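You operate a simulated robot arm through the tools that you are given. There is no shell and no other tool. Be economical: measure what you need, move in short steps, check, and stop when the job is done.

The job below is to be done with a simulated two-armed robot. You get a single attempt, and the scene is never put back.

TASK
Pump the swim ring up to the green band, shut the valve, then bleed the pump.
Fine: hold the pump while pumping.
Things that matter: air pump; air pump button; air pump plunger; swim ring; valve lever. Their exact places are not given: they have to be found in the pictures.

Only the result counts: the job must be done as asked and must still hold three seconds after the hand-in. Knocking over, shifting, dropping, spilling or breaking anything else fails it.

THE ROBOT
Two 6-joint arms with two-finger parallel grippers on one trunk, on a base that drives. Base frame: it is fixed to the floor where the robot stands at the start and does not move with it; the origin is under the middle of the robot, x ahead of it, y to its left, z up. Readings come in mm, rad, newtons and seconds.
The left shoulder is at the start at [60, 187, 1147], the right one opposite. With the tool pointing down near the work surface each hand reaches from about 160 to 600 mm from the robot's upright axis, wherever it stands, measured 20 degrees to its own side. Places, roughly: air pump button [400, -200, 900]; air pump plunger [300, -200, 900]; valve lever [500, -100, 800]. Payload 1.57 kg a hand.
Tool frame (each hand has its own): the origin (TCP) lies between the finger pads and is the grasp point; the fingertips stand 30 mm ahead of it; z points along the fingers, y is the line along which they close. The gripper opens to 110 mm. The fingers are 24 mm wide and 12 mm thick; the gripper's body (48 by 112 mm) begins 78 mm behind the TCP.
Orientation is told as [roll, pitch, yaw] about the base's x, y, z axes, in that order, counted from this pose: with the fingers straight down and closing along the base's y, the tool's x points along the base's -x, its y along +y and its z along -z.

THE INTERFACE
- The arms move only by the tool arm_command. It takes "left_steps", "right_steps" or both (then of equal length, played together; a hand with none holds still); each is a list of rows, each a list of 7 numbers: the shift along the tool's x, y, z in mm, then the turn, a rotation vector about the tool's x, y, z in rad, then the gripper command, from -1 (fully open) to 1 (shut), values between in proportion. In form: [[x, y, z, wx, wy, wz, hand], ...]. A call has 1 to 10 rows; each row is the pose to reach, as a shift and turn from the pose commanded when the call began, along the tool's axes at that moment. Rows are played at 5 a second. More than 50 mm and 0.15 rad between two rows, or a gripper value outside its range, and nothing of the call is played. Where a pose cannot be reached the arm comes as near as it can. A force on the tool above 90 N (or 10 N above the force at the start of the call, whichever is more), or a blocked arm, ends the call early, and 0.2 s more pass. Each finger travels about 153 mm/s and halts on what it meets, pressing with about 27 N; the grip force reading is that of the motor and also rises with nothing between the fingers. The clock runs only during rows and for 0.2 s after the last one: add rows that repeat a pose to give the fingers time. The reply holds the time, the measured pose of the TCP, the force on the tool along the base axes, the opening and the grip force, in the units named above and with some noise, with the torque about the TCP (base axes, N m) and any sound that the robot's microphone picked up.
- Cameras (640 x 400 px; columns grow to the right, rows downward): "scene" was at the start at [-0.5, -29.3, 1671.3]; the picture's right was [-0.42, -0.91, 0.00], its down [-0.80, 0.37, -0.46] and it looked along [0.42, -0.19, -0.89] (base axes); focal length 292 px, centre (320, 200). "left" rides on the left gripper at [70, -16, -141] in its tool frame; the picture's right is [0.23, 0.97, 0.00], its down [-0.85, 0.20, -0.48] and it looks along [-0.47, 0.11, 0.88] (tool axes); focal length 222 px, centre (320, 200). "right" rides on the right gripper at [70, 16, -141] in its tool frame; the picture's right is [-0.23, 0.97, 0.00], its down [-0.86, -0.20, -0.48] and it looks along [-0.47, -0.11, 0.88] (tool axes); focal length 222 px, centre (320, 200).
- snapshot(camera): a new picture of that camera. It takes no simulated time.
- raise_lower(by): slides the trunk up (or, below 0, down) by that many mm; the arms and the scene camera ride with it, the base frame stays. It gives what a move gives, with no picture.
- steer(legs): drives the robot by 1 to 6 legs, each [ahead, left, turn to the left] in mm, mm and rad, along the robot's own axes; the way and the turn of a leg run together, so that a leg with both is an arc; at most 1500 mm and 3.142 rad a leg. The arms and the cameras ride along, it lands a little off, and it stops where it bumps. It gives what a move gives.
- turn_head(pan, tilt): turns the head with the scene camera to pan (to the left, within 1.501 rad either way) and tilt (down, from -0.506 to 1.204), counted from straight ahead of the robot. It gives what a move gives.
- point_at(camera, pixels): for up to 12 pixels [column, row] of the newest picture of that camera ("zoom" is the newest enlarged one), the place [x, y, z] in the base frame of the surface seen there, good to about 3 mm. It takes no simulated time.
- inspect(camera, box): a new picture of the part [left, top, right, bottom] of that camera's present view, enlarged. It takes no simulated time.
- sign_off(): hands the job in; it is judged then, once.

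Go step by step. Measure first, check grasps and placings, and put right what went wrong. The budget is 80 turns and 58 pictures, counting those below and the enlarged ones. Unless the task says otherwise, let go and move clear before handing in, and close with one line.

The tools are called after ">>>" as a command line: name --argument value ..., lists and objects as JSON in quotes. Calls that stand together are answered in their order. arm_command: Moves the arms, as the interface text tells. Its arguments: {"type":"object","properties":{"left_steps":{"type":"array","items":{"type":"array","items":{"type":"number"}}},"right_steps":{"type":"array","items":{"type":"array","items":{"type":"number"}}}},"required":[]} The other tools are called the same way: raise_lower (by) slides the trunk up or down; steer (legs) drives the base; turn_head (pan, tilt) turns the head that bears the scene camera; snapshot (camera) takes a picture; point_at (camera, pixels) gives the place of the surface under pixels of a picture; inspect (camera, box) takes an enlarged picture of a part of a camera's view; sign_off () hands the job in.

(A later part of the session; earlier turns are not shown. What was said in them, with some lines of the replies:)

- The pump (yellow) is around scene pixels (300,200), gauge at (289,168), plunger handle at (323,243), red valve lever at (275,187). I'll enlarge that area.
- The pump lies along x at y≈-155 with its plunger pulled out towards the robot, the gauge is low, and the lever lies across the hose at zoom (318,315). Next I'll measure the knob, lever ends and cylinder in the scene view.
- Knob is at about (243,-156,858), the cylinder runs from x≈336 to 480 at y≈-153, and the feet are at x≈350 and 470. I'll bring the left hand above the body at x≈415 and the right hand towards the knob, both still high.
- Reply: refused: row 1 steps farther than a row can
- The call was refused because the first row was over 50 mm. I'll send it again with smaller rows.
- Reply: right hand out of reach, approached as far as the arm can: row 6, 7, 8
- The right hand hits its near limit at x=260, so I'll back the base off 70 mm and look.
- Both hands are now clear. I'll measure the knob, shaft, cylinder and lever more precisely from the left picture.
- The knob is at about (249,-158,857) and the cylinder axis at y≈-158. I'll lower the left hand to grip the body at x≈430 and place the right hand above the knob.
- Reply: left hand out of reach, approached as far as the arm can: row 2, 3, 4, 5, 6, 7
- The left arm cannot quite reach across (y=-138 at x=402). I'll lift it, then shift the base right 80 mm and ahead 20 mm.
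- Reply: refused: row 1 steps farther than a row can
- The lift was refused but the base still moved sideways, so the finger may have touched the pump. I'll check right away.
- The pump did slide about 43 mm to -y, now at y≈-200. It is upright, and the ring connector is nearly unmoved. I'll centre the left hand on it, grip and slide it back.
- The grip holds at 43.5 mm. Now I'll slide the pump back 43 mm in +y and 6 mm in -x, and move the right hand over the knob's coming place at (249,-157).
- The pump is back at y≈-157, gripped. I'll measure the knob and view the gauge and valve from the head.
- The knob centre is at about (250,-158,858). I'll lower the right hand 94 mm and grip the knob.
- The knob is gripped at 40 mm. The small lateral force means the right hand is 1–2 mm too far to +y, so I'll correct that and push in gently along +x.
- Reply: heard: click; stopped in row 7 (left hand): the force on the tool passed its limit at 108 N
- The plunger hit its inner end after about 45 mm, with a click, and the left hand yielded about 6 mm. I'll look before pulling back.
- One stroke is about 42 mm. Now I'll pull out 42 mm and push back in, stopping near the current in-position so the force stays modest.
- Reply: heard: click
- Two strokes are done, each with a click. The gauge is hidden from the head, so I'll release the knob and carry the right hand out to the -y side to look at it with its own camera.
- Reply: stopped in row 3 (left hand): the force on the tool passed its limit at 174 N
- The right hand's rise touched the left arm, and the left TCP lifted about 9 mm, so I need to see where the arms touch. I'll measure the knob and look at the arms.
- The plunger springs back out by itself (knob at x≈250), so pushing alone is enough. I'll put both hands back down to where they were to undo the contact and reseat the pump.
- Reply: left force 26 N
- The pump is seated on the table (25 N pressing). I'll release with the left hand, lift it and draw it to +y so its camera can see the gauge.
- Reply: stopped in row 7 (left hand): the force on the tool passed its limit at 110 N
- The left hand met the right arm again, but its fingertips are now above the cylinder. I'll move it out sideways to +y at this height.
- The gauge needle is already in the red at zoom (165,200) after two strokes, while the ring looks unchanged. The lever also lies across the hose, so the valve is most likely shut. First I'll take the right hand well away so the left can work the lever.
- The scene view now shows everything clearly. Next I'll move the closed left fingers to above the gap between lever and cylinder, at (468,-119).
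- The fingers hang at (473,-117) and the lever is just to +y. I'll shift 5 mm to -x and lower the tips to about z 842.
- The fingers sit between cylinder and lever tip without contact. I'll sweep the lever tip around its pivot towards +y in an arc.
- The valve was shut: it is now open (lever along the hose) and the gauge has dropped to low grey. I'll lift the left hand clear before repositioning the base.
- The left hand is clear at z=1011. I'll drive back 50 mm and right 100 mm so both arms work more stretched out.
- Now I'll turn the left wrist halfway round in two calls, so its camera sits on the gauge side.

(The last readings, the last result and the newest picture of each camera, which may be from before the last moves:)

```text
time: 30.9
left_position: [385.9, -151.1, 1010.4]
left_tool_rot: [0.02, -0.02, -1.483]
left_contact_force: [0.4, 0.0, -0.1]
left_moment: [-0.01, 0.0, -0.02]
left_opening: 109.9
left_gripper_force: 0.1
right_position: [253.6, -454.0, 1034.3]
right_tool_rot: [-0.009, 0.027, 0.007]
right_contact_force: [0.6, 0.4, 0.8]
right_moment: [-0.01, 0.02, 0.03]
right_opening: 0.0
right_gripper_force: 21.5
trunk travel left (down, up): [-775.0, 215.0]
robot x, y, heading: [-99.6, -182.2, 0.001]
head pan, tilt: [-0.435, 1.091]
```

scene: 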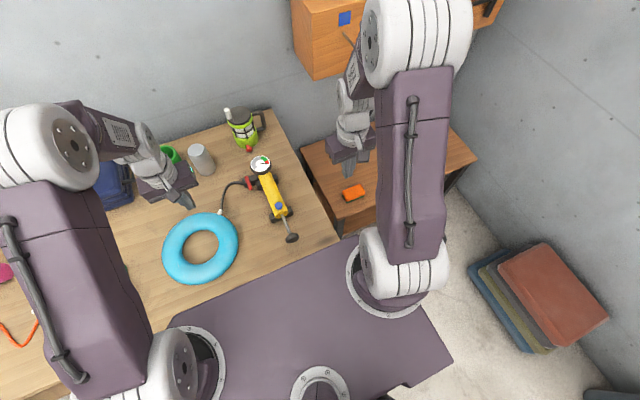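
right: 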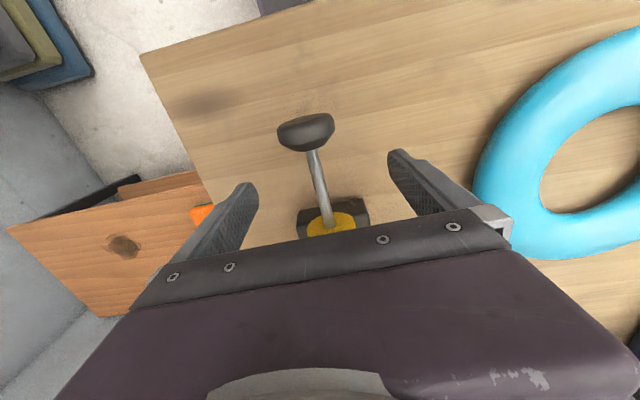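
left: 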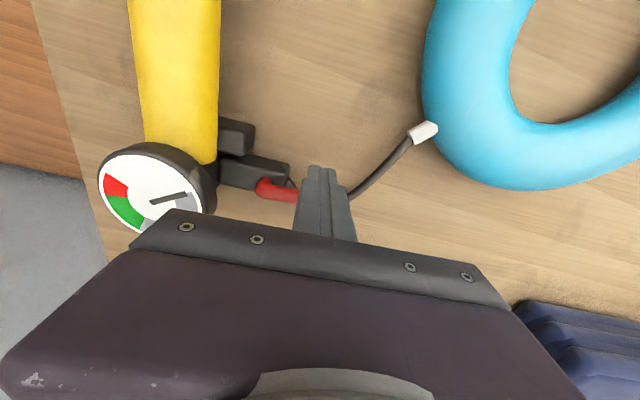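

>>> arm_command --left_steps '[[0, 0, 0, 0, 0, 0.15, -1], [0, 0, 0, 0, 0, 0.3, -1], [0, 0, 0, 0, 0, 0.45, -1], [0, 0, 0, 0, 0, 0.6, -1], [0, 0, 0, 0, 0, 0.75, -1], [0, 0, 0, 0, 0, 0.9, -1], [0, 0, 0, 0, 0, 1.05, -1], [0, 0, 0, 0, 0, 1.2, -1], [0, 0, 0, 0, 0, 1.35, -1], [0, 0, 0, 0, 0, 1.5, -1]]'

>>> snapshot --camera "left"

```text
time: 33.0
left_position: [386.2, -151.8, 1010.6]
left_tool_rot: [0.024, 0.017, -2.984]
left_contact_force: [0.3, -1.0, 0.8]
left_moment: [-0.01, 0.0, 0.0]
left_opening: 110.3
left_gripper_force: 0.1
right_position: [252.8, -453.0, 1034.9]
right_tool_rot: [-0.009, 0.027, 0.007]
right_contact_force: [-0.4, 0.0, -0.2]
right_moment: [-0.02, 0.02, 0.01]
right_opening: 0.0
right_gripper_force: 21.6
trunk travel left (down, up): [-775.0, 215.0]
robot x, y, heading: [-101.0, -181.8, 0.003]
head pan, tilt: [-0.435, 1.091]
```

```text
22 pictures are left
```

left: 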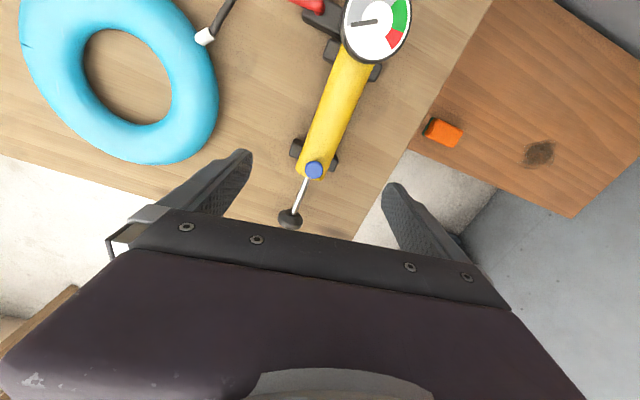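

The turn worked and the gauge is in view at (378,22), reading low. I'll measure the pump's axis from this picture.

>>> point_at --camera "left" --pixels '[[314, 170], [330, 128], [348, 82], [291, 216], [378, 22], [301, 192], [298, 150], [345, 60]]'

```text
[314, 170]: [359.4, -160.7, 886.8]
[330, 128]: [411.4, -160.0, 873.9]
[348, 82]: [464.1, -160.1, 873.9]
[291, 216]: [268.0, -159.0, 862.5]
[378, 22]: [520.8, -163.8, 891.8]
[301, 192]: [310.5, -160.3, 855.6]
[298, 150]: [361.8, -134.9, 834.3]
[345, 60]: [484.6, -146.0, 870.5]
```

The axis is at y≈-160. I'll bring the left hand to (420,-160,858), square it up and grip the body, with the right hand coming part way over.

>>> arm_command --left_steps '[[15, 6, 25, 0, 0, 0.08, -1], [32, 13, 55, 0, 0, 0.157, -1], [32, 13, 90, 0, 0, 0.157, -1], [32, 13, 125, 0, 0, 0.157, -1], [32, 13, 152, 0, 0, 0.157, -1], [32, 13, 152, 0, 0, 0.157, -1], [32, 13, 152, 0, 0, 0.157, 0], [32, 13, 152, 0, 0, 0.157, 1], [32, 13, 152, 0, 0, 0.157, 1], [32, 13, 152, 0, 0, 0.157, 1]]' --right_steps '[[0, 20, 0, 0, 0, 0, 1], [0, 40, 0, 0, 0, 0, 0], [0, 60, 0, 0, 0, 0, -1], [0, 80, 0, 0, 0, 0, -1], [0, 100, 0, 0, 0, 0, -1], [0, 120, 0, 0, 0, 0, -1], [0, 140, 0, 0, 0, 0, -1], [0, 150, 0, 0, 0, 0, -1], [0, 150, 0, 0, 0, 0, -1], [0, 150, 0, 0, 0, 0, -1]]'

>>> snapshot --camera "left"

```text
time: 35.2
left_position: [426.2, -163.1, 859.2]
left_tool_rot: [0.019, 0.021, -3.141]
left_contact_force: [-1.3, -0.2, 0.0]
left_moment: [-0.07, -0.01, 0.01]
left_opening: 43.7
left_gripper_force: 27.6
right_position: [252.0, -303.1, 1032.2]
right_tool_rot: [-0.008, 0.026, 0.006]
right_contact_force: [1.1, 0.3, -0.3]
right_moment: [0.05, -0.02, 0.04]
right_opening: 110.2
right_gripper_force: 0.0
trunk travel left (down, up): [-775.0, 215.0]
robot x, y, heading: [-99.5, -182.5, -0.002]
head pan, tilt: [-0.435, 1.091]
```

```text
21 pictures are left
```

left: 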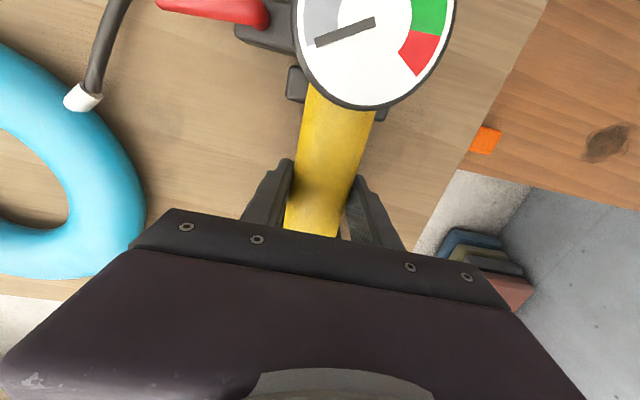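

The body is gripped and the gauge is readable, with the needle near the low end. Now the right hand goes over the knob, down and grips.

>>> arm_command --right_steps '[[-1, 45, 20, 0, 0, 0, -1], [-2, 85, 40, 0, 0, 0, -1], [-4, 120, 60, 0, 0, 0, -1], [-4, 141, 85, 0, 0, 0, -1], [-4, 141, 120, 0, 0, 0, -1], [-4, 141, 155, 0, 0, 0, -1], [-4, 141, 173, 0, 0, 0, -1], [-4, 141, 173, 0, 0, 0, -1]]'

>>> snapshot --camera "right"

```text
time: 37.0
left_position: [428.0, -162.7, 859.1]
left_tool_rot: [0.018, 0.02, -3.139]
left_contact_force: [0.0, 0.3, 0.2]
left_moment: [-0.01, 0.12, 0.0]
left_opening: 43.5
left_gripper_force: 26.7
right_position: [248.9, -165.6, 858.9]
right_tool_rot: [-0.009, 0.025, 0.006]
right_contact_force: [-0.2, 0.3, -0.2]
right_moment: [-0.02, 0.04, -0.04]
right_opening: 110.2
right_gripper_force: 0.0
trunk travel left (down, up): [-775.0, 215.0]
robot x, y, heading: [-95.0, -183.4, -0.006]
head pan, tilt: [-0.435, 1.091]
```

```text
20 pictures are left
```

right: 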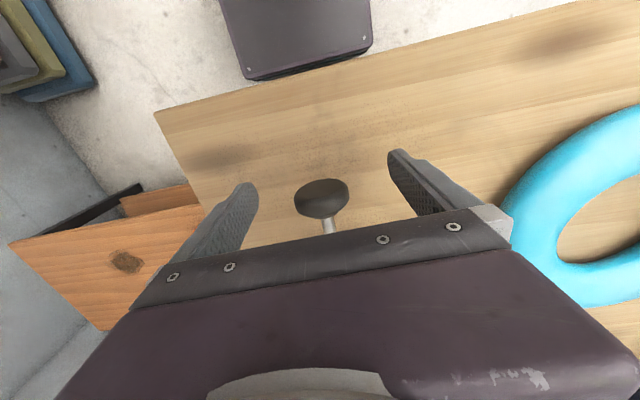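

>>> point_at --camera "right" --pixels '[[321, 185], [299, 200], [347, 196], [320, 210], [329, 226]]'

```text
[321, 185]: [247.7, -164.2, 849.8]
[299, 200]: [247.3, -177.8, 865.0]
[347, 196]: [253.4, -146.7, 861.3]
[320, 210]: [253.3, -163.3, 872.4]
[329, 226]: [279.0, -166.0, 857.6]
```

The knob spans x≈247–263 at y≈-163, so I'll shift +6 mm in x and 2 mm in y, grip, and push one stroke.

>>> arm_command --right_steps '[[-6, 2, 0, 0, 0, 0, -1], [-6, 2, 0, 0, 0, 0, 0], [-6, 2, 0, 0, 0, 0, 1], [-6, 2, 0, 0, 0, 0, 1], [-6, 2, 0, 0, 0, 0, 1], [-16, 2, 0, 0, 0, 0, 1], [-26, 2, 0, 0, 0, 0, 1], [-36, 2, 0, 0, 0, 0, 1], [-44, 2, 0, 0, 0, 0, 1], [-48, 2, 0, 0, 0, 0, 1]]'

>>> inspect --camera "left" --box '[250, 0, 490, 130]'

```text
time: 39.2
left_position: [427.6, -163.2, 859.6]
left_tool_rot: [0.019, 0.022, -3.138]
left_contact_force: [7.9, 8.8, -4.6]
left_moment: [-0.02, -0.77, -0.87]
left_opening: 43.9
left_gripper_force: 27.0
right_position: [296.2, -161.1, 858.7]
right_tool_rot: [-0.009, 0.025, 0.006]
right_contact_force: [-5.9, -8.9, 15.3]
right_moment: [-0.12, -0.46, -0.12]
right_opening: 40.7
right_gripper_force: 27.0
trunk travel left (down, up): [-775.0, 215.0]
robot x, y, heading: [-96.3, -179.7, -0.005]
head pan, tilt: [-0.435, 1.091]
heard: click
```

```text
2.67 times, centred on (370, 65) of left
```

zoom: 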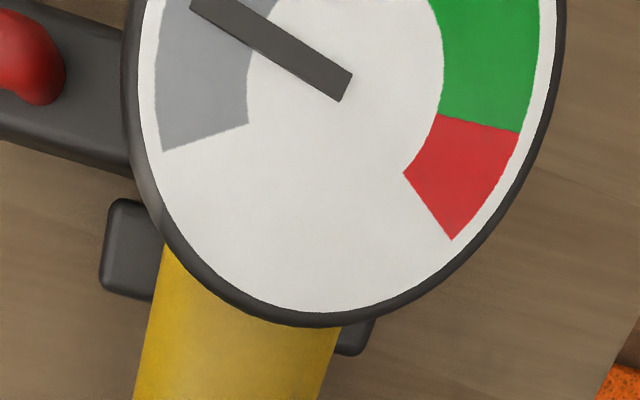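

One stroke turned the needle by about 50°, still in grey. I'll do another full stroke (42 mm out, 42 in).

>>> arm_command --right_steps '[[12, -1, 0, 0, 0, 0, 1], [24, -1, 0, 0, 0, 0, 1], [36, -1, 0, 0, 0, 0, 1], [42, -1, 0, 0, 0, 0, 1], [42, -1, 0, 0, 0, 0, 1], [30, -1, 0, 0, 0, 0, 1], [18, -1, 0, 0, 0, 0, 1], [8, -1, 0, 0, 0, 0, 1], [0, -1, 0, 0, 0, 0, 1], [0, -1, 0, 0, 0, 0, 1]]'

>>> inspect --camera "left" --box '[250, 0, 490, 130]'

```text
time: 41.5
left_position: [427.7, -163.3, 859.8]
left_tool_rot: [0.021, 0.023, -3.138]
left_contact_force: [8.6, 1.0, -5.0]
left_moment: [0.0, -0.83, -0.18]
left_opening: 43.4
left_gripper_force: 26.7
right_position: [299.6, -164.2, 858.5]
right_tool_rot: [-0.007, 0.026, 0.007]
right_contact_force: [-4.8, -2.5, 15.9]
right_moment: [-0.04, -0.48, -0.03]
right_opening: 40.5
right_gripper_force: 27.3
trunk travel left (down, up): [-775.0, 215.0]
robot x, y, heading: [-98.6, -182.2, -0.004]
head pan, tilt: [-0.435, 1.091]
heard: click
```

```text
2.67 times, centred on (370, 65) of left
```

zoom: 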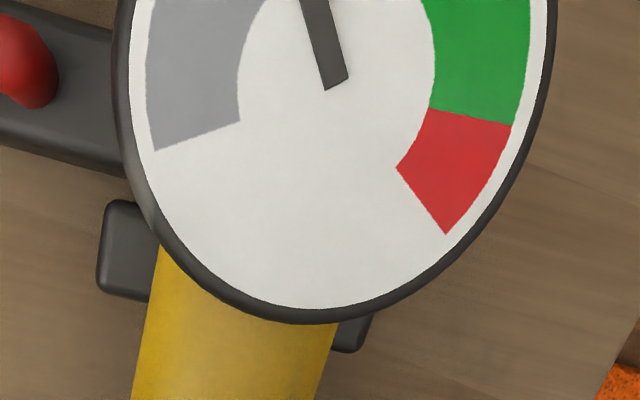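

The needle now points nearly straight up, still in grey. One more stroke.

>>> arm_command --right_steps '[[12, 0, 0, 0, 0, 0, 1], [24, 0, 0, 0, 0, 0, 1], [36, 0, 0, 0, 0, 0, 1], [43, 0, 0, 0, 0, 0, 1], [43, 0, 0, 0, 0, 0, 1], [30, 0, 0, 0, 0, 0, 1], [18, 0, 0, 0, 0, 0, 1], [8, 0, 0, 0, 0, 0, 1], [0, 0, 0, 0, 0, 0, 1], [0, 0, 0, 0, 0, 0, 1]]'

>>> snapshot --camera "left"

```text
time: 43.6
left_position: [426.9, -163.7, 859.7]
left_tool_rot: [0.019, 0.02, -3.138]
left_contact_force: [4.9, 6.6, -2.9]
left_moment: [-0.08, -0.66, -0.54]
left_opening: 43.7
left_gripper_force: 27.1
right_position: [298.3, -161.9, 858.2]
right_tool_rot: [-0.009, 0.028, 0.009]
right_contact_force: [-5.9, -3.9, 12.2]
right_moment: [-0.07, -0.12, -0.14]
right_opening: 40.5
right_gripper_force: 26.8
trunk travel left (down, up): [-775.0, 215.0]
robot x, y, heading: [-97.4, -183.6, -0.0]
head pan, tilt: [-0.435, 1.091]
heard: click
```

```text
17 pictures are left
```

left: 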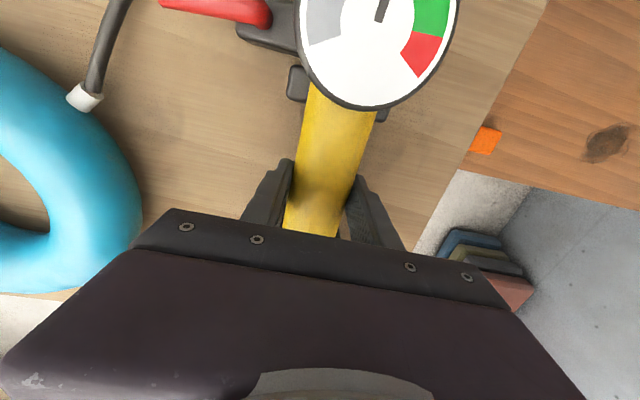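

The needle has passed the vertical but green should start at about 45°, so one more stroke is needed.

>>> arm_command --right_steps '[[12, -1, 0, 0, 0, 0, 1], [24, -1, 0, 0, 0, 0, 1], [36, -1, 0, 0, 0, 0, 1], [43, -1, 0, 0, 0, 0, 1], [43, -1, 0, 0, 0, 0, 1], [30, -1, 0, 0, 0, 0, 1], [18, -1, 0, 0, 0, 0, 1], [8, -1, 0, 0, 0, 0, 1], [0, -1, 0, 0, 0, 0, 1], [0, -1, 0, 0, 0, 0, 1]]'

>>> inspect --camera "left" --box '[270, 0, 490, 120]'

```text
time: 45.9
left_position: [427.2, -162.5, 860.1]
left_tool_rot: [0.02, 0.023, -3.138]
left_contact_force: [5.7, -4.1, -2.4]
left_moment: [-0.06, -0.55, 0.35]
left_opening: 43.7
left_gripper_force: 27.1
right_position: [298.3, -163.7, 859.5]
right_tool_rot: [-0.007, 0.027, 0.006]
right_contact_force: [-4.6, 4.7, 7.3]
right_moment: [0.09, 0.05, 0.22]
right_opening: 40.6
right_gripper_force: 26.7
trunk travel left (down, up): [-775.0, 215.0]
robot x, y, heading: [-101.0, -184.7, -0.003]
head pan, tilt: [-0.435, 1.091]
heard: click
```

```text
2.91 times, centred on (380, 60) of left
```

zoom: 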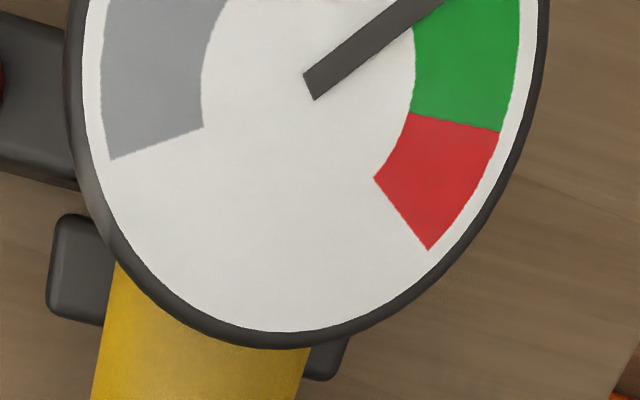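

The needle is about 40° above the right and near the green's lower edge, which is out of frame. I'll release the knob and take the right hand up and away so the head camera can show the whole dial.

>>> arm_command --right_steps '[[0, 0, 0, 0, 0, 0, 0], [0, 0, 0, 0, 0, 0, -1], [0, 0, -20, 0, 0, 0, -1], [10, 0, -45, 0, 0, 0, -1], [20, -10, -70, 0, 0, 0, -1], [20, -45, -80, 0, 0, 0, -1], [20, -90, -95, 0, 0, 0, -1], [20, -135, -110, 0, 0, 0, -1], [20, -180, -125, 0, 0, 0, -1], [10, -225, -140, 0, 0, 0, -1]]'

>>> snapshot --camera "scene"

```text
time: 48.0
left_position: [426.7, -163.7, 859.0]
left_tool_rot: [0.016, 0.021, -3.138]
left_contact_force: [-0.7, -0.3, -0.7]
left_moment: [-0.11, 0.22, -0.12]
left_opening: 43.5
left_gripper_force: 27.5
right_position: [296.0, -389.3, 999.2]
right_tool_rot: [-0.01, 0.028, 0.007]
right_contact_force: [0.3, -0.4, 0.5]
right_moment: [0.01, 0.03, 0.01]
right_opening: 109.8
right_gripper_force: 0.0
trunk travel left (down, up): [-775.0, 215.0]
robot x, y, heading: [-99.1, -181.3, 0.004]
head pan, tilt: [-0.435, 1.091]
```

```text
15 pictures are left
```

scene: 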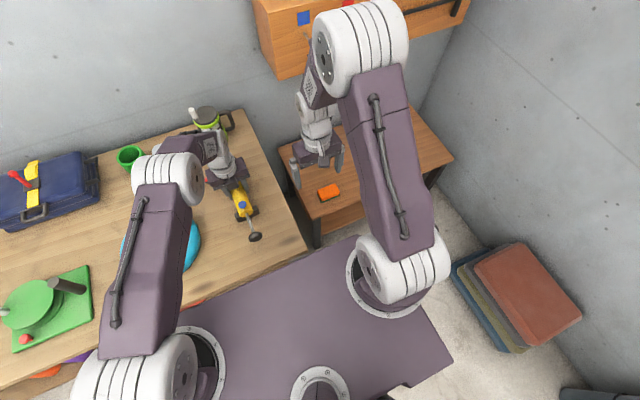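

The left gripper hides the dial from here. I'll release the pump and raise the left hand back and up, so its camera sees the whole dial.

>>> arm_command --left_steps '[[0, 0, 0, 0, 0, 0, 0], [0, 0, 0, 0, 0, 0, -1], [0, 0, 0, 0, 0, 0, -1], [0, 0, -30, 0, 0, 0, -1], [0, 0, -65, 0, 0, 0, -1], [-25, 0, -95, 0, 0, 0, -1], [-55, 0, -120, 0, 0, 0, -1], [-90, 0, -145, 0, 0, 0, -1], [-90, 0, -145, 0, 0, 0, -1]]'

>>> inspect --camera "left" --box '[280, 0, 440, 100]'

```text
time: 50.0
left_position: [329.7, -160.9, 1002.0]
left_tool_rot: [0.02, 0.022, -3.139]
left_contact_force: [0.6, -0.3, -0.1]
left_moment: [0.01, 0.02, -0.02]
left_opening: 110.1
left_gripper_force: 0.0
right_position: [297.5, -387.7, 999.5]
right_tool_rot: [-0.008, 0.029, 0.006]
right_contact_force: [0.4, -0.4, 0.6]
right_moment: [0.0, 0.0, -0.03]
right_opening: 110.0
right_gripper_force: 0.1
trunk travel left (down, up): [-775.0, 215.0]
robot x, y, heading: [-97.8, -179.1, 0.002]
head pan, tilt: [-0.435, 1.091]
```

```text
4.00 times, centred on (360, 50) of left
```

zoom: 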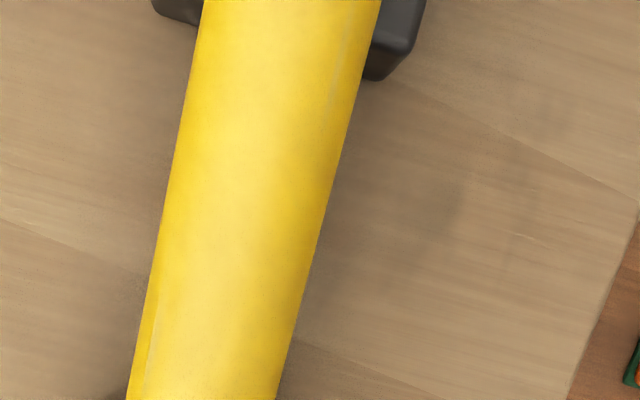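

I moved the wrong way for that camera, since it looks towards -x. The head camera should now see the dial.

>>> inspect --camera "scene" --box '[190, 130, 290, 230]'

```text
4.00 times, centred on (240, 180) of scene
```

zoom: 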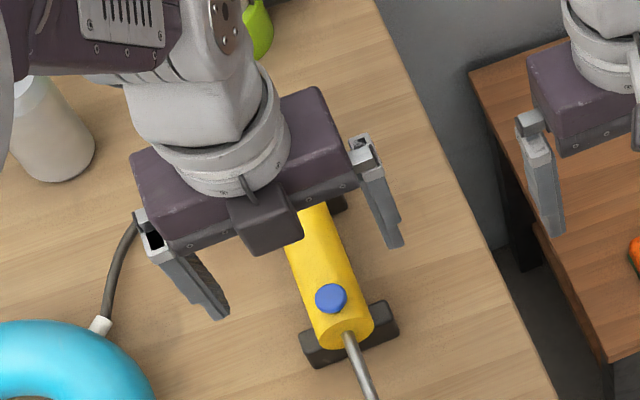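

I'll move the left hand +100 mm in x and +100 mm in y, where its camera should see both dial and lever.

>>> arm_command --left_steps '[[25, -25, 0, 0, 0, 0, -1], [50, -50, 0, 0, 0, 0, 0], [75, -75, 0, 0, 0, 0, 1], [100, -100, 0, 0, 0, 0, 1], [100, -100, 0, 0, 0, 0, 1]]'

>>> inspect --camera "left" --box '[300, 0, 500, 160]'

```text
time: 51.2
left_position: [433.0, -61.8, 1004.0]
left_tool_rot: [0.014, 0.02, -3.133]
left_contact_force: [-0.2, -1.0, 0.4]
left_moment: [0.0, -0.03, -0.03]
left_opening: 0.0
left_gripper_force: 21.5
right_position: [295.3, -388.3, 999.3]
right_tool_rot: [-0.007, 0.026, 0.007]
right_contact_force: [-0.8, 0.2, 0.2]
right_moment: [0.0, -0.02, 0.0]
right_opening: 110.0
right_gripper_force: 0.1
trunk travel left (down, up): [-775.0, 215.0]
robot x, y, heading: [-97.8, -181.8, 0.002]
head pan, tilt: [-0.435, 1.091]
```

```text
2.50 times, centred on (400, 80) of left
```

zoom: 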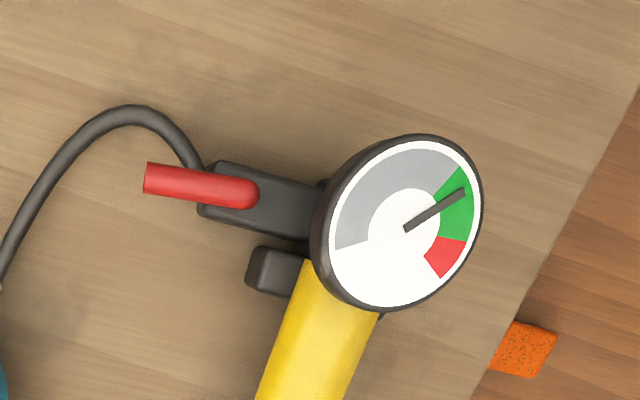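

The needle is well inside the green band at zoom (450,205). Pumping is done, so I'll measure the lever to shut it.

>>> point_at --camera "zoom" --pixels '[[155, 180], [200, 187], [245, 193], [300, 205], [275, 265], [110, 110], [330, 330], [470, 180]]'

```text
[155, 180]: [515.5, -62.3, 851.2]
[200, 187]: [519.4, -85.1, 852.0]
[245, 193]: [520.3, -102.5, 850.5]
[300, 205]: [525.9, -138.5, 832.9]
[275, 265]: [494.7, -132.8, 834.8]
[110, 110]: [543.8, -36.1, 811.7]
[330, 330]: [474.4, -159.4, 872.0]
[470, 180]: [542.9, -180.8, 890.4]
```

The lever runs from its pivot (520,-103) to its tip (515,-57). The left hand needs about x=540 to get behind it, so I'll drive 85 mm ahead while both hands are high.

>>> steer --legs '[[85, 0, 0]]'

```text
time: 52.3
left_position: [518.2, -61.0, 1004.2]
left_tool_rot: [0.015, 0.022, -3.135]
left_contact_force: [0.1, 0.3, 0.4]
left_moment: [-0.03, -0.01, 0.03]
left_opening: 0.0
left_gripper_force: 21.2
right_position: [381.6, -387.8, 999.7]
right_tool_rot: [-0.01, 0.025, 0.007]
right_contact_force: [-0.8, 0.3, -0.2]
right_moment: [0.02, -0.02, 0.02]
right_opening: 109.9
right_gripper_force: 0.1
trunk travel left (down, up): [-775.0, 215.0]
robot x, y, heading: [-11.7, -180.5, 0.0]
head pan, tilt: [-0.435, 1.091]
```

Now lower the closed fingers on the +x side of the lever tip, to (541,-64).

>>> arm_command --left_steps '[[23, 3, 20, 0, 0, 0, 1], [23, 3, 55, 0, 0, 0, 1], [23, 3, 90, 0, 0, 0, 1], [23, 3, 115, 0, 0, 0, 1], [23, 3, 132, 0, 0, 0, 1], [23, 3, 132, 0, 0, 0, 1]]'

>>> snapshot --camera "left"

```text
time: 53.7
left_position: [543.4, -66.0, 870.7]
left_tool_rot: [0.013, 0.022, -3.135]
left_contact_force: [0.1, 1.2, -0.4]
left_moment: [-0.03, 0.0, -0.04]
left_opening: 0.1
left_gripper_force: 21.6
right_position: [383.9, -387.4, 998.9]
right_tool_rot: [-0.008, 0.025, 0.006]
right_contact_force: [-1.3, -0.4, -0.1]
right_moment: [0.02, 0.0, 0.02]
right_opening: 110.0
right_gripper_force: 0.1
trunk travel left (down, up): [-775.0, 215.0]
robot x, y, heading: [-13.4, -181.4, 0.003]
head pan, tilt: [-0.435, 1.091]
```

```text
11 pictures are left
```

left: 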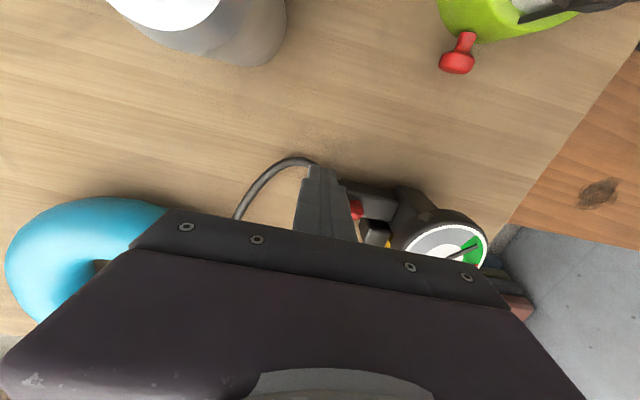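

The fingers stand just behind the lever, with no contact. I'll sweep it back in an arc until it points towards -x (shut).

>>> arm_command --left_steps '[[-6, -1, 0, 0, 0, 0, 1], [-14, -5, 0, 0, 0, 0, 1], [-22, -6, 0, 0, 0, 0, 1], [-29, -6, 0, 0, 0, 0, 1], [-36, -4, 0, 0, 0, 0, 1], [-43, 0, 0, 0, 0, 0, 1], [-50, 5, 0, 0, 0, 0, 1], [-57, 13, 0, 0, 0, 0, 1], [-61, 20, 0, 0, 0, 0, 1], [-62, 22, 0, 0, 0, 0, 1]]'

>>> snapshot --camera "left"

```text
time: 55.9
left_position: [483.0, -89.9, 870.3]
left_tool_rot: [0.016, 0.02, -3.136]
left_contact_force: [1.2, 1.3, 1.2]
left_moment: [0.03, -0.06, 0.01]
left_opening: 0.2
left_gripper_force: 21.5
right_position: [383.0, -387.0, 1000.3]
right_tool_rot: [-0.012, 0.024, 0.007]
right_contact_force: [-1.0, -0.5, -0.5]
right_moment: [-0.01, -0.02, 0.0]
right_opening: 109.8
right_gripper_force: 0.0
trunk travel left (down, up): [-775.0, 215.0]
robot x, y, heading: [-9.6, -183.6, -0.001]
head pan, tilt: [-0.435, 1.091]
```

```text
10 pictures are left
```

left: 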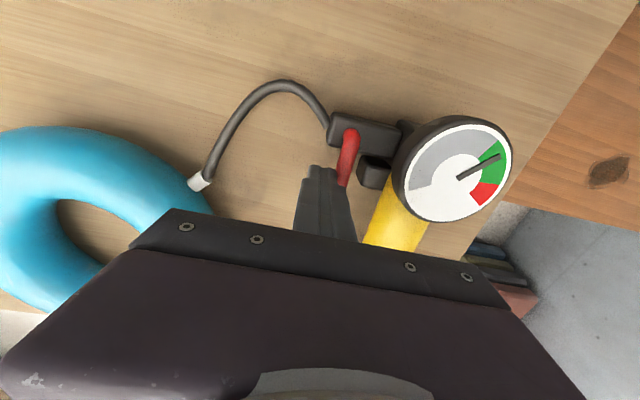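

>>> point_at --camera "left" --pixels '[[350, 135], [347, 165], [343, 182], [345, 122], [392, 137]]'

```text
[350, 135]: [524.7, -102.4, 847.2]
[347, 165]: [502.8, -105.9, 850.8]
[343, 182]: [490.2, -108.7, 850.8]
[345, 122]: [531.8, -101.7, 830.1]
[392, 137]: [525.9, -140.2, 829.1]
```

The lever now points along -x like at the start. I'll nudge it 4 mm further to seat it against its stop, feel the force, then lift clear.

>>> arm_command --left_steps '[[0, 2, 0, 0, 0, 0, 1], [0, 4, 0, 0, 0, 0, 1], [0, 4, 0, 0, 0, 0, 1]]'

>>> inspect --camera "left" --box '[270, 80, 530, 260]'

```text
time: 56.7
left_position: [484.7, -92.2, 870.0]
left_tool_rot: [0.014, 0.022, -3.136]
left_contact_force: [0.4, 1.8, 0.1]
left_moment: [0.01, -0.03, 0.0]
left_opening: 0.0
left_gripper_force: 20.9
right_position: [382.1, -387.9, 999.6]
right_tool_rot: [-0.009, 0.027, 0.006]
right_contact_force: [-0.3, 0.2, -0.1]
right_moment: [0.01, 0.0, -0.03]
right_opening: 110.1
right_gripper_force: 0.1
trunk travel left (down, up): [-775.0, 215.0]
robot x, y, heading: [-14.7, -184.7, 0.001]
head pan, tilt: [-0.435, 1.091]
```

```text
2.22 times, centred on (400, 170) of left
```

zoom: 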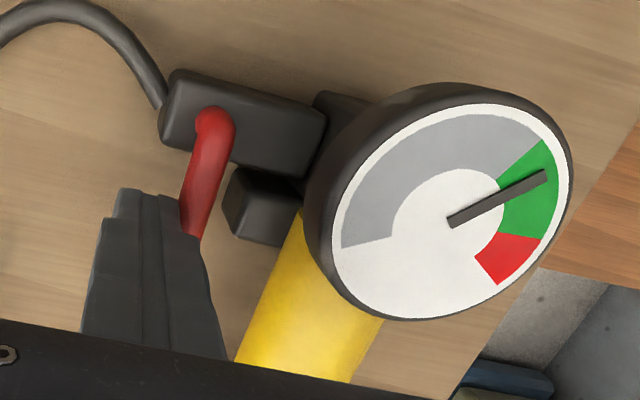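

The lever is perpendicular to the hose again and the needle stays in green. I'll lift the left hand clear to a viewing place and bring the closed right hand up near the button.

>>> arm_command --left_steps '[[0, -8, 0, 0, 0, 0, 1], [0, -8, -35, 0, 0, 0, 1], [0, -12, -75, 0, 0, 0, 1], [-15, -20, -110, 0, 0, 0, 1], [-35, -40, -135, 0, 0, 0, 1], [-45, -60, -135, 0, 0, 0, 1], [-45, -60, -135, 0, 0, 0, 1]]' --right_steps '[[0, 10, 0, 0, 0, 0, 0], [4, 40, 5, 0, 0, 0, 1], [8, 70, 8, 0, 0, 0, 1], [12, 100, 10, 0, 0, 0, 1], [16, 130, 10, 0, 0, 0, 1], [18, 150, 10, 0, 0, 0, 1], [18, 150, 10, 0, 0, 0, 1]]'

>>> snapshot --camera "left"

>>> snapshot --camera "right"

```text
time: 58.3
left_position: [435.6, -39.9, 1003.2]
left_tool_rot: [0.0, 0.022, -3.128]
left_contact_force: [0.4, -0.6, -1.3]
left_moment: [0.01, 0.01, 0.02]
left_opening: 0.0
left_gripper_force: 21.8
left hand out of reach, approached as far as the arm can: row 6, 7
right_position: [362.3, -240.4, 988.3]
right_tool_rot: [-0.009, 0.025, 0.008]
right_contact_force: [-1.4, -0.5, 0.3]
right_moment: [-0.01, 0.0, -0.01]
right_opening: 0.0
right_gripper_force: 21.3
trunk travel left (down, up): [-775.0, 215.0]
robot x, y, heading: [-12.4, -183.3, -0.002]
head pan, tilt: [-0.435, 1.091]
```

```text
8 pictures are left
```

left: 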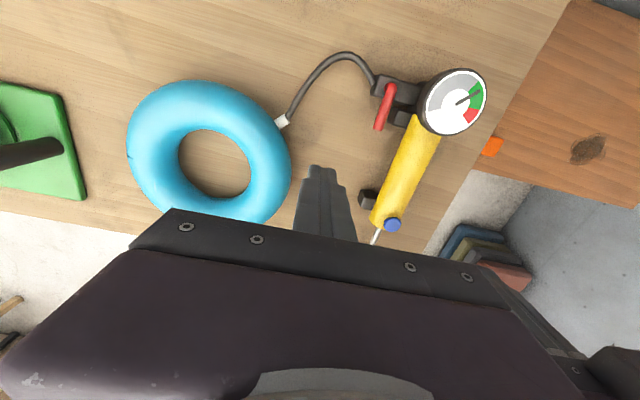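

```text
7 pictures are left
```

right: 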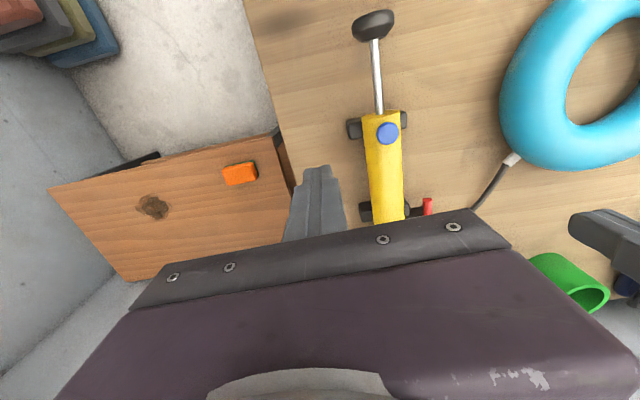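

>>> point_at --camera "right" --pixels '[[387, 132], [379, 132], [396, 132], [387, 124], [386, 170], [427, 205]]'

```text
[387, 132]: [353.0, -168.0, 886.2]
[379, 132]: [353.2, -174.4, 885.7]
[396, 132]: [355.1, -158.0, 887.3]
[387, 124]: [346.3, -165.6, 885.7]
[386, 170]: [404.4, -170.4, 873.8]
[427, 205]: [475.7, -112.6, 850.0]
```

The button is centred at about (354,-167,886). I'll move the right fingertips over it and stop about 8 mm above.

>>> arm_command --right_steps '[[4, 35, 0, 0, 0, 0, 1], [8, 73, 0, 0, 0, 0, 1], [8, 73, 25, 0, 0, 0, 1], [8, 73, 50, 0, 0, 0, 1], [8, 73, 62, 0, 0, 0, 1], [8, 73, 62, 0, 0, 0, 1]]'

>>> inspect --camera "right" --box '[240, 80, 440, 240]'

```text
time: 59.7
left_position: [436.5, -40.0, 1003.9]
left_tool_rot: [0.001, 0.023, -3.129]
left_contact_force: [0.1, 0.2, 0.2]
left_moment: [0.03, 0.01, -0.01]
left_opening: 0.0
left_gripper_force: 21.1
right_position: [353.3, -164.1, 925.6]
right_tool_rot: [-0.009, 0.026, 0.006]
right_contact_force: [-0.5, 0.4, -0.3]
right_moment: [-0.04, 0.0, 0.0]
right_opening: 0.2
right_gripper_force: 21.4
trunk travel left (down, up): [-775.0, 215.0]
robot x, y, heading: [-11.0, -183.3, 0.0]
head pan, tilt: [-0.435, 1.091]
```

```text
2.50 times, centred on (340, 160) of right
```

zoom: 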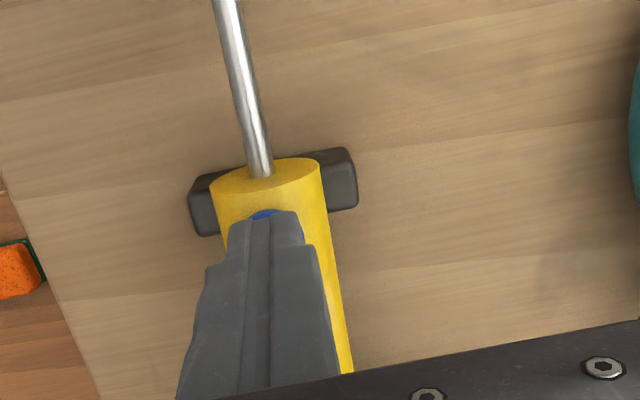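

The fingertips cover the button. Pressing down gently in small steps, then holding.

>>> arm_command --right_steps '[[0, -2, 5, 0, 0, 0, 1], [0, -2, 9, 0, 0, 0, 1], [0, -2, 11, 0, 0, 0, 1], [0, -2, 13, 0, 0, 0, 1], [0, -2, 15, 0, 0, 0, 1], [0, -2, 15, 0, 0, 0, 1], [0, -2, 15, 0, 0, 0, 1], [0, -2, 15, 0, 0, 0, 1], [0, -2, 15, 0, 0, 0, 1], [0, -2, 15, 0, 0, 0, 1]]'

>>> inspect --camera "left" --box '[340, 40, 520, 260]'

```text
time: 61.9
left_position: [436.3, -39.4, 1004.0]
left_tool_rot: [0.002, 0.024, -3.13]
left_contact_force: [0.6, -0.1, -1.4]
left_moment: [0.0, -0.01, 0.0]
left_opening: 0.2
left_gripper_force: 21.7
right_position: [353.3, -166.4, 911.7]
right_tool_rot: [-0.01, 0.026, 0.006]
right_contact_force: [0.2, 1.8, 5.8]
right_moment: [0.05, -0.1, 0.04]
right_opening: 0.0
right_gripper_force: 20.8
trunk travel left (down, up): [-775.0, 215.0]
robot x, y, heading: [-8.6, -181.7, -0.001]
head pan, tilt: [-0.435, 1.091]
heard: click
```

```text
1.82 times, centred on (430, 150) of left
```

zoom: 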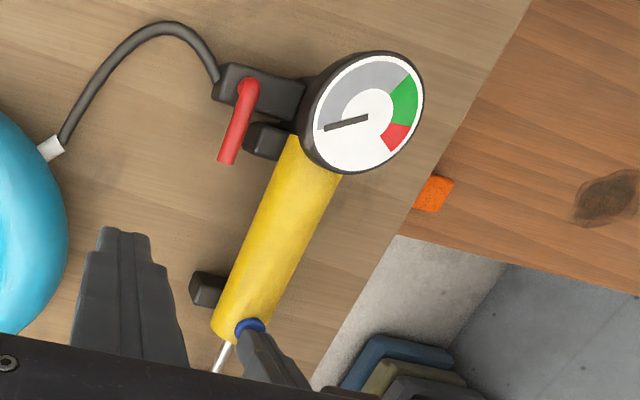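

The button clicked and the needle dropped to the bottom of the scale, so the pump is bled. I'll lift the right hand away and check everything.

>>> arm_command --right_steps '[[0, 0, -15, 0, 0, 0, 1], [0, 0, -45, 0, 0, 0, 1], [0, -20, -80, 0, 0, 0, 1], [0, -60, -95, 0, 0, 0, 1], [0, -105, -100, 0, 0, 0, 1], [0, -150, -105, 0, 0, 0, 1], [0, -190, -110, 0, 0, 0, 1], [0, -190, -110, 0, 0, 0, 1]]'

>>> snapshot --camera "left"

>>> snapshot --camera "scene"

```text
time: 63.7
left_position: [437.0, -38.4, 1002.5]
left_tool_rot: [0.003, 0.022, -3.127]
left_contact_force: [0.2, -0.7, -0.3]
left_moment: [-0.01, -0.03, -0.02]
left_opening: 0.0
left_gripper_force: 21.1
right_position: [355.5, -354.9, 1023.1]
right_tool_rot: [-0.009, 0.027, 0.007]
right_contact_force: [0.2, 0.8, -0.5]
right_moment: [0.0, -0.03, 0.02]
right_opening: 0.0
right_gripper_force: 21.4
trunk travel left (down, up): [-775.0, 215.0]
robot x, y, heading: [-11.3, -183.5, 0.001]
head pan, tilt: [-0.435, 1.091]
```

```text
4 pictures are left
```

left: 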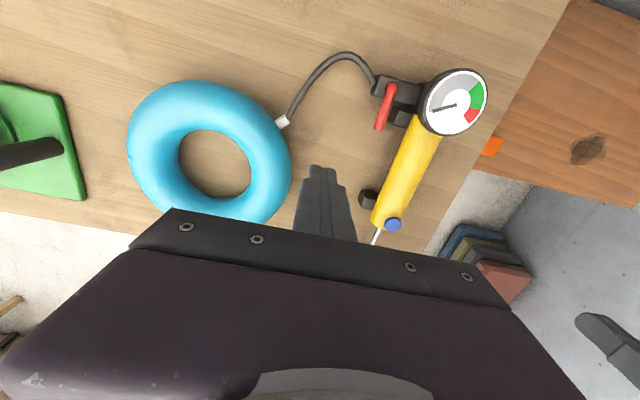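

```text
3 pictures are left
```

scene: 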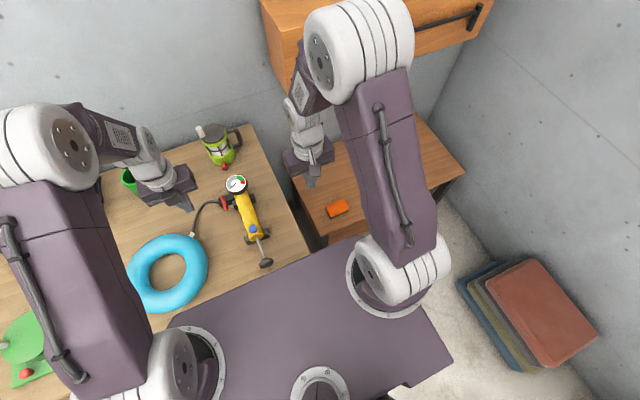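

The ring is unchanged from before the bleed, the lever at (386,105) is shut, the gauge reads the bottom of its scale, and both hands are clear. I'll hand in.

>>> sign_off

```text
The job is handed in.
```

The swim ring is pumped into the green band, the valve is shut and the pump is bled. An early base move of mine dragged the pump about 43 mm sideways; I slid it back to within about 10 mm of where it started.
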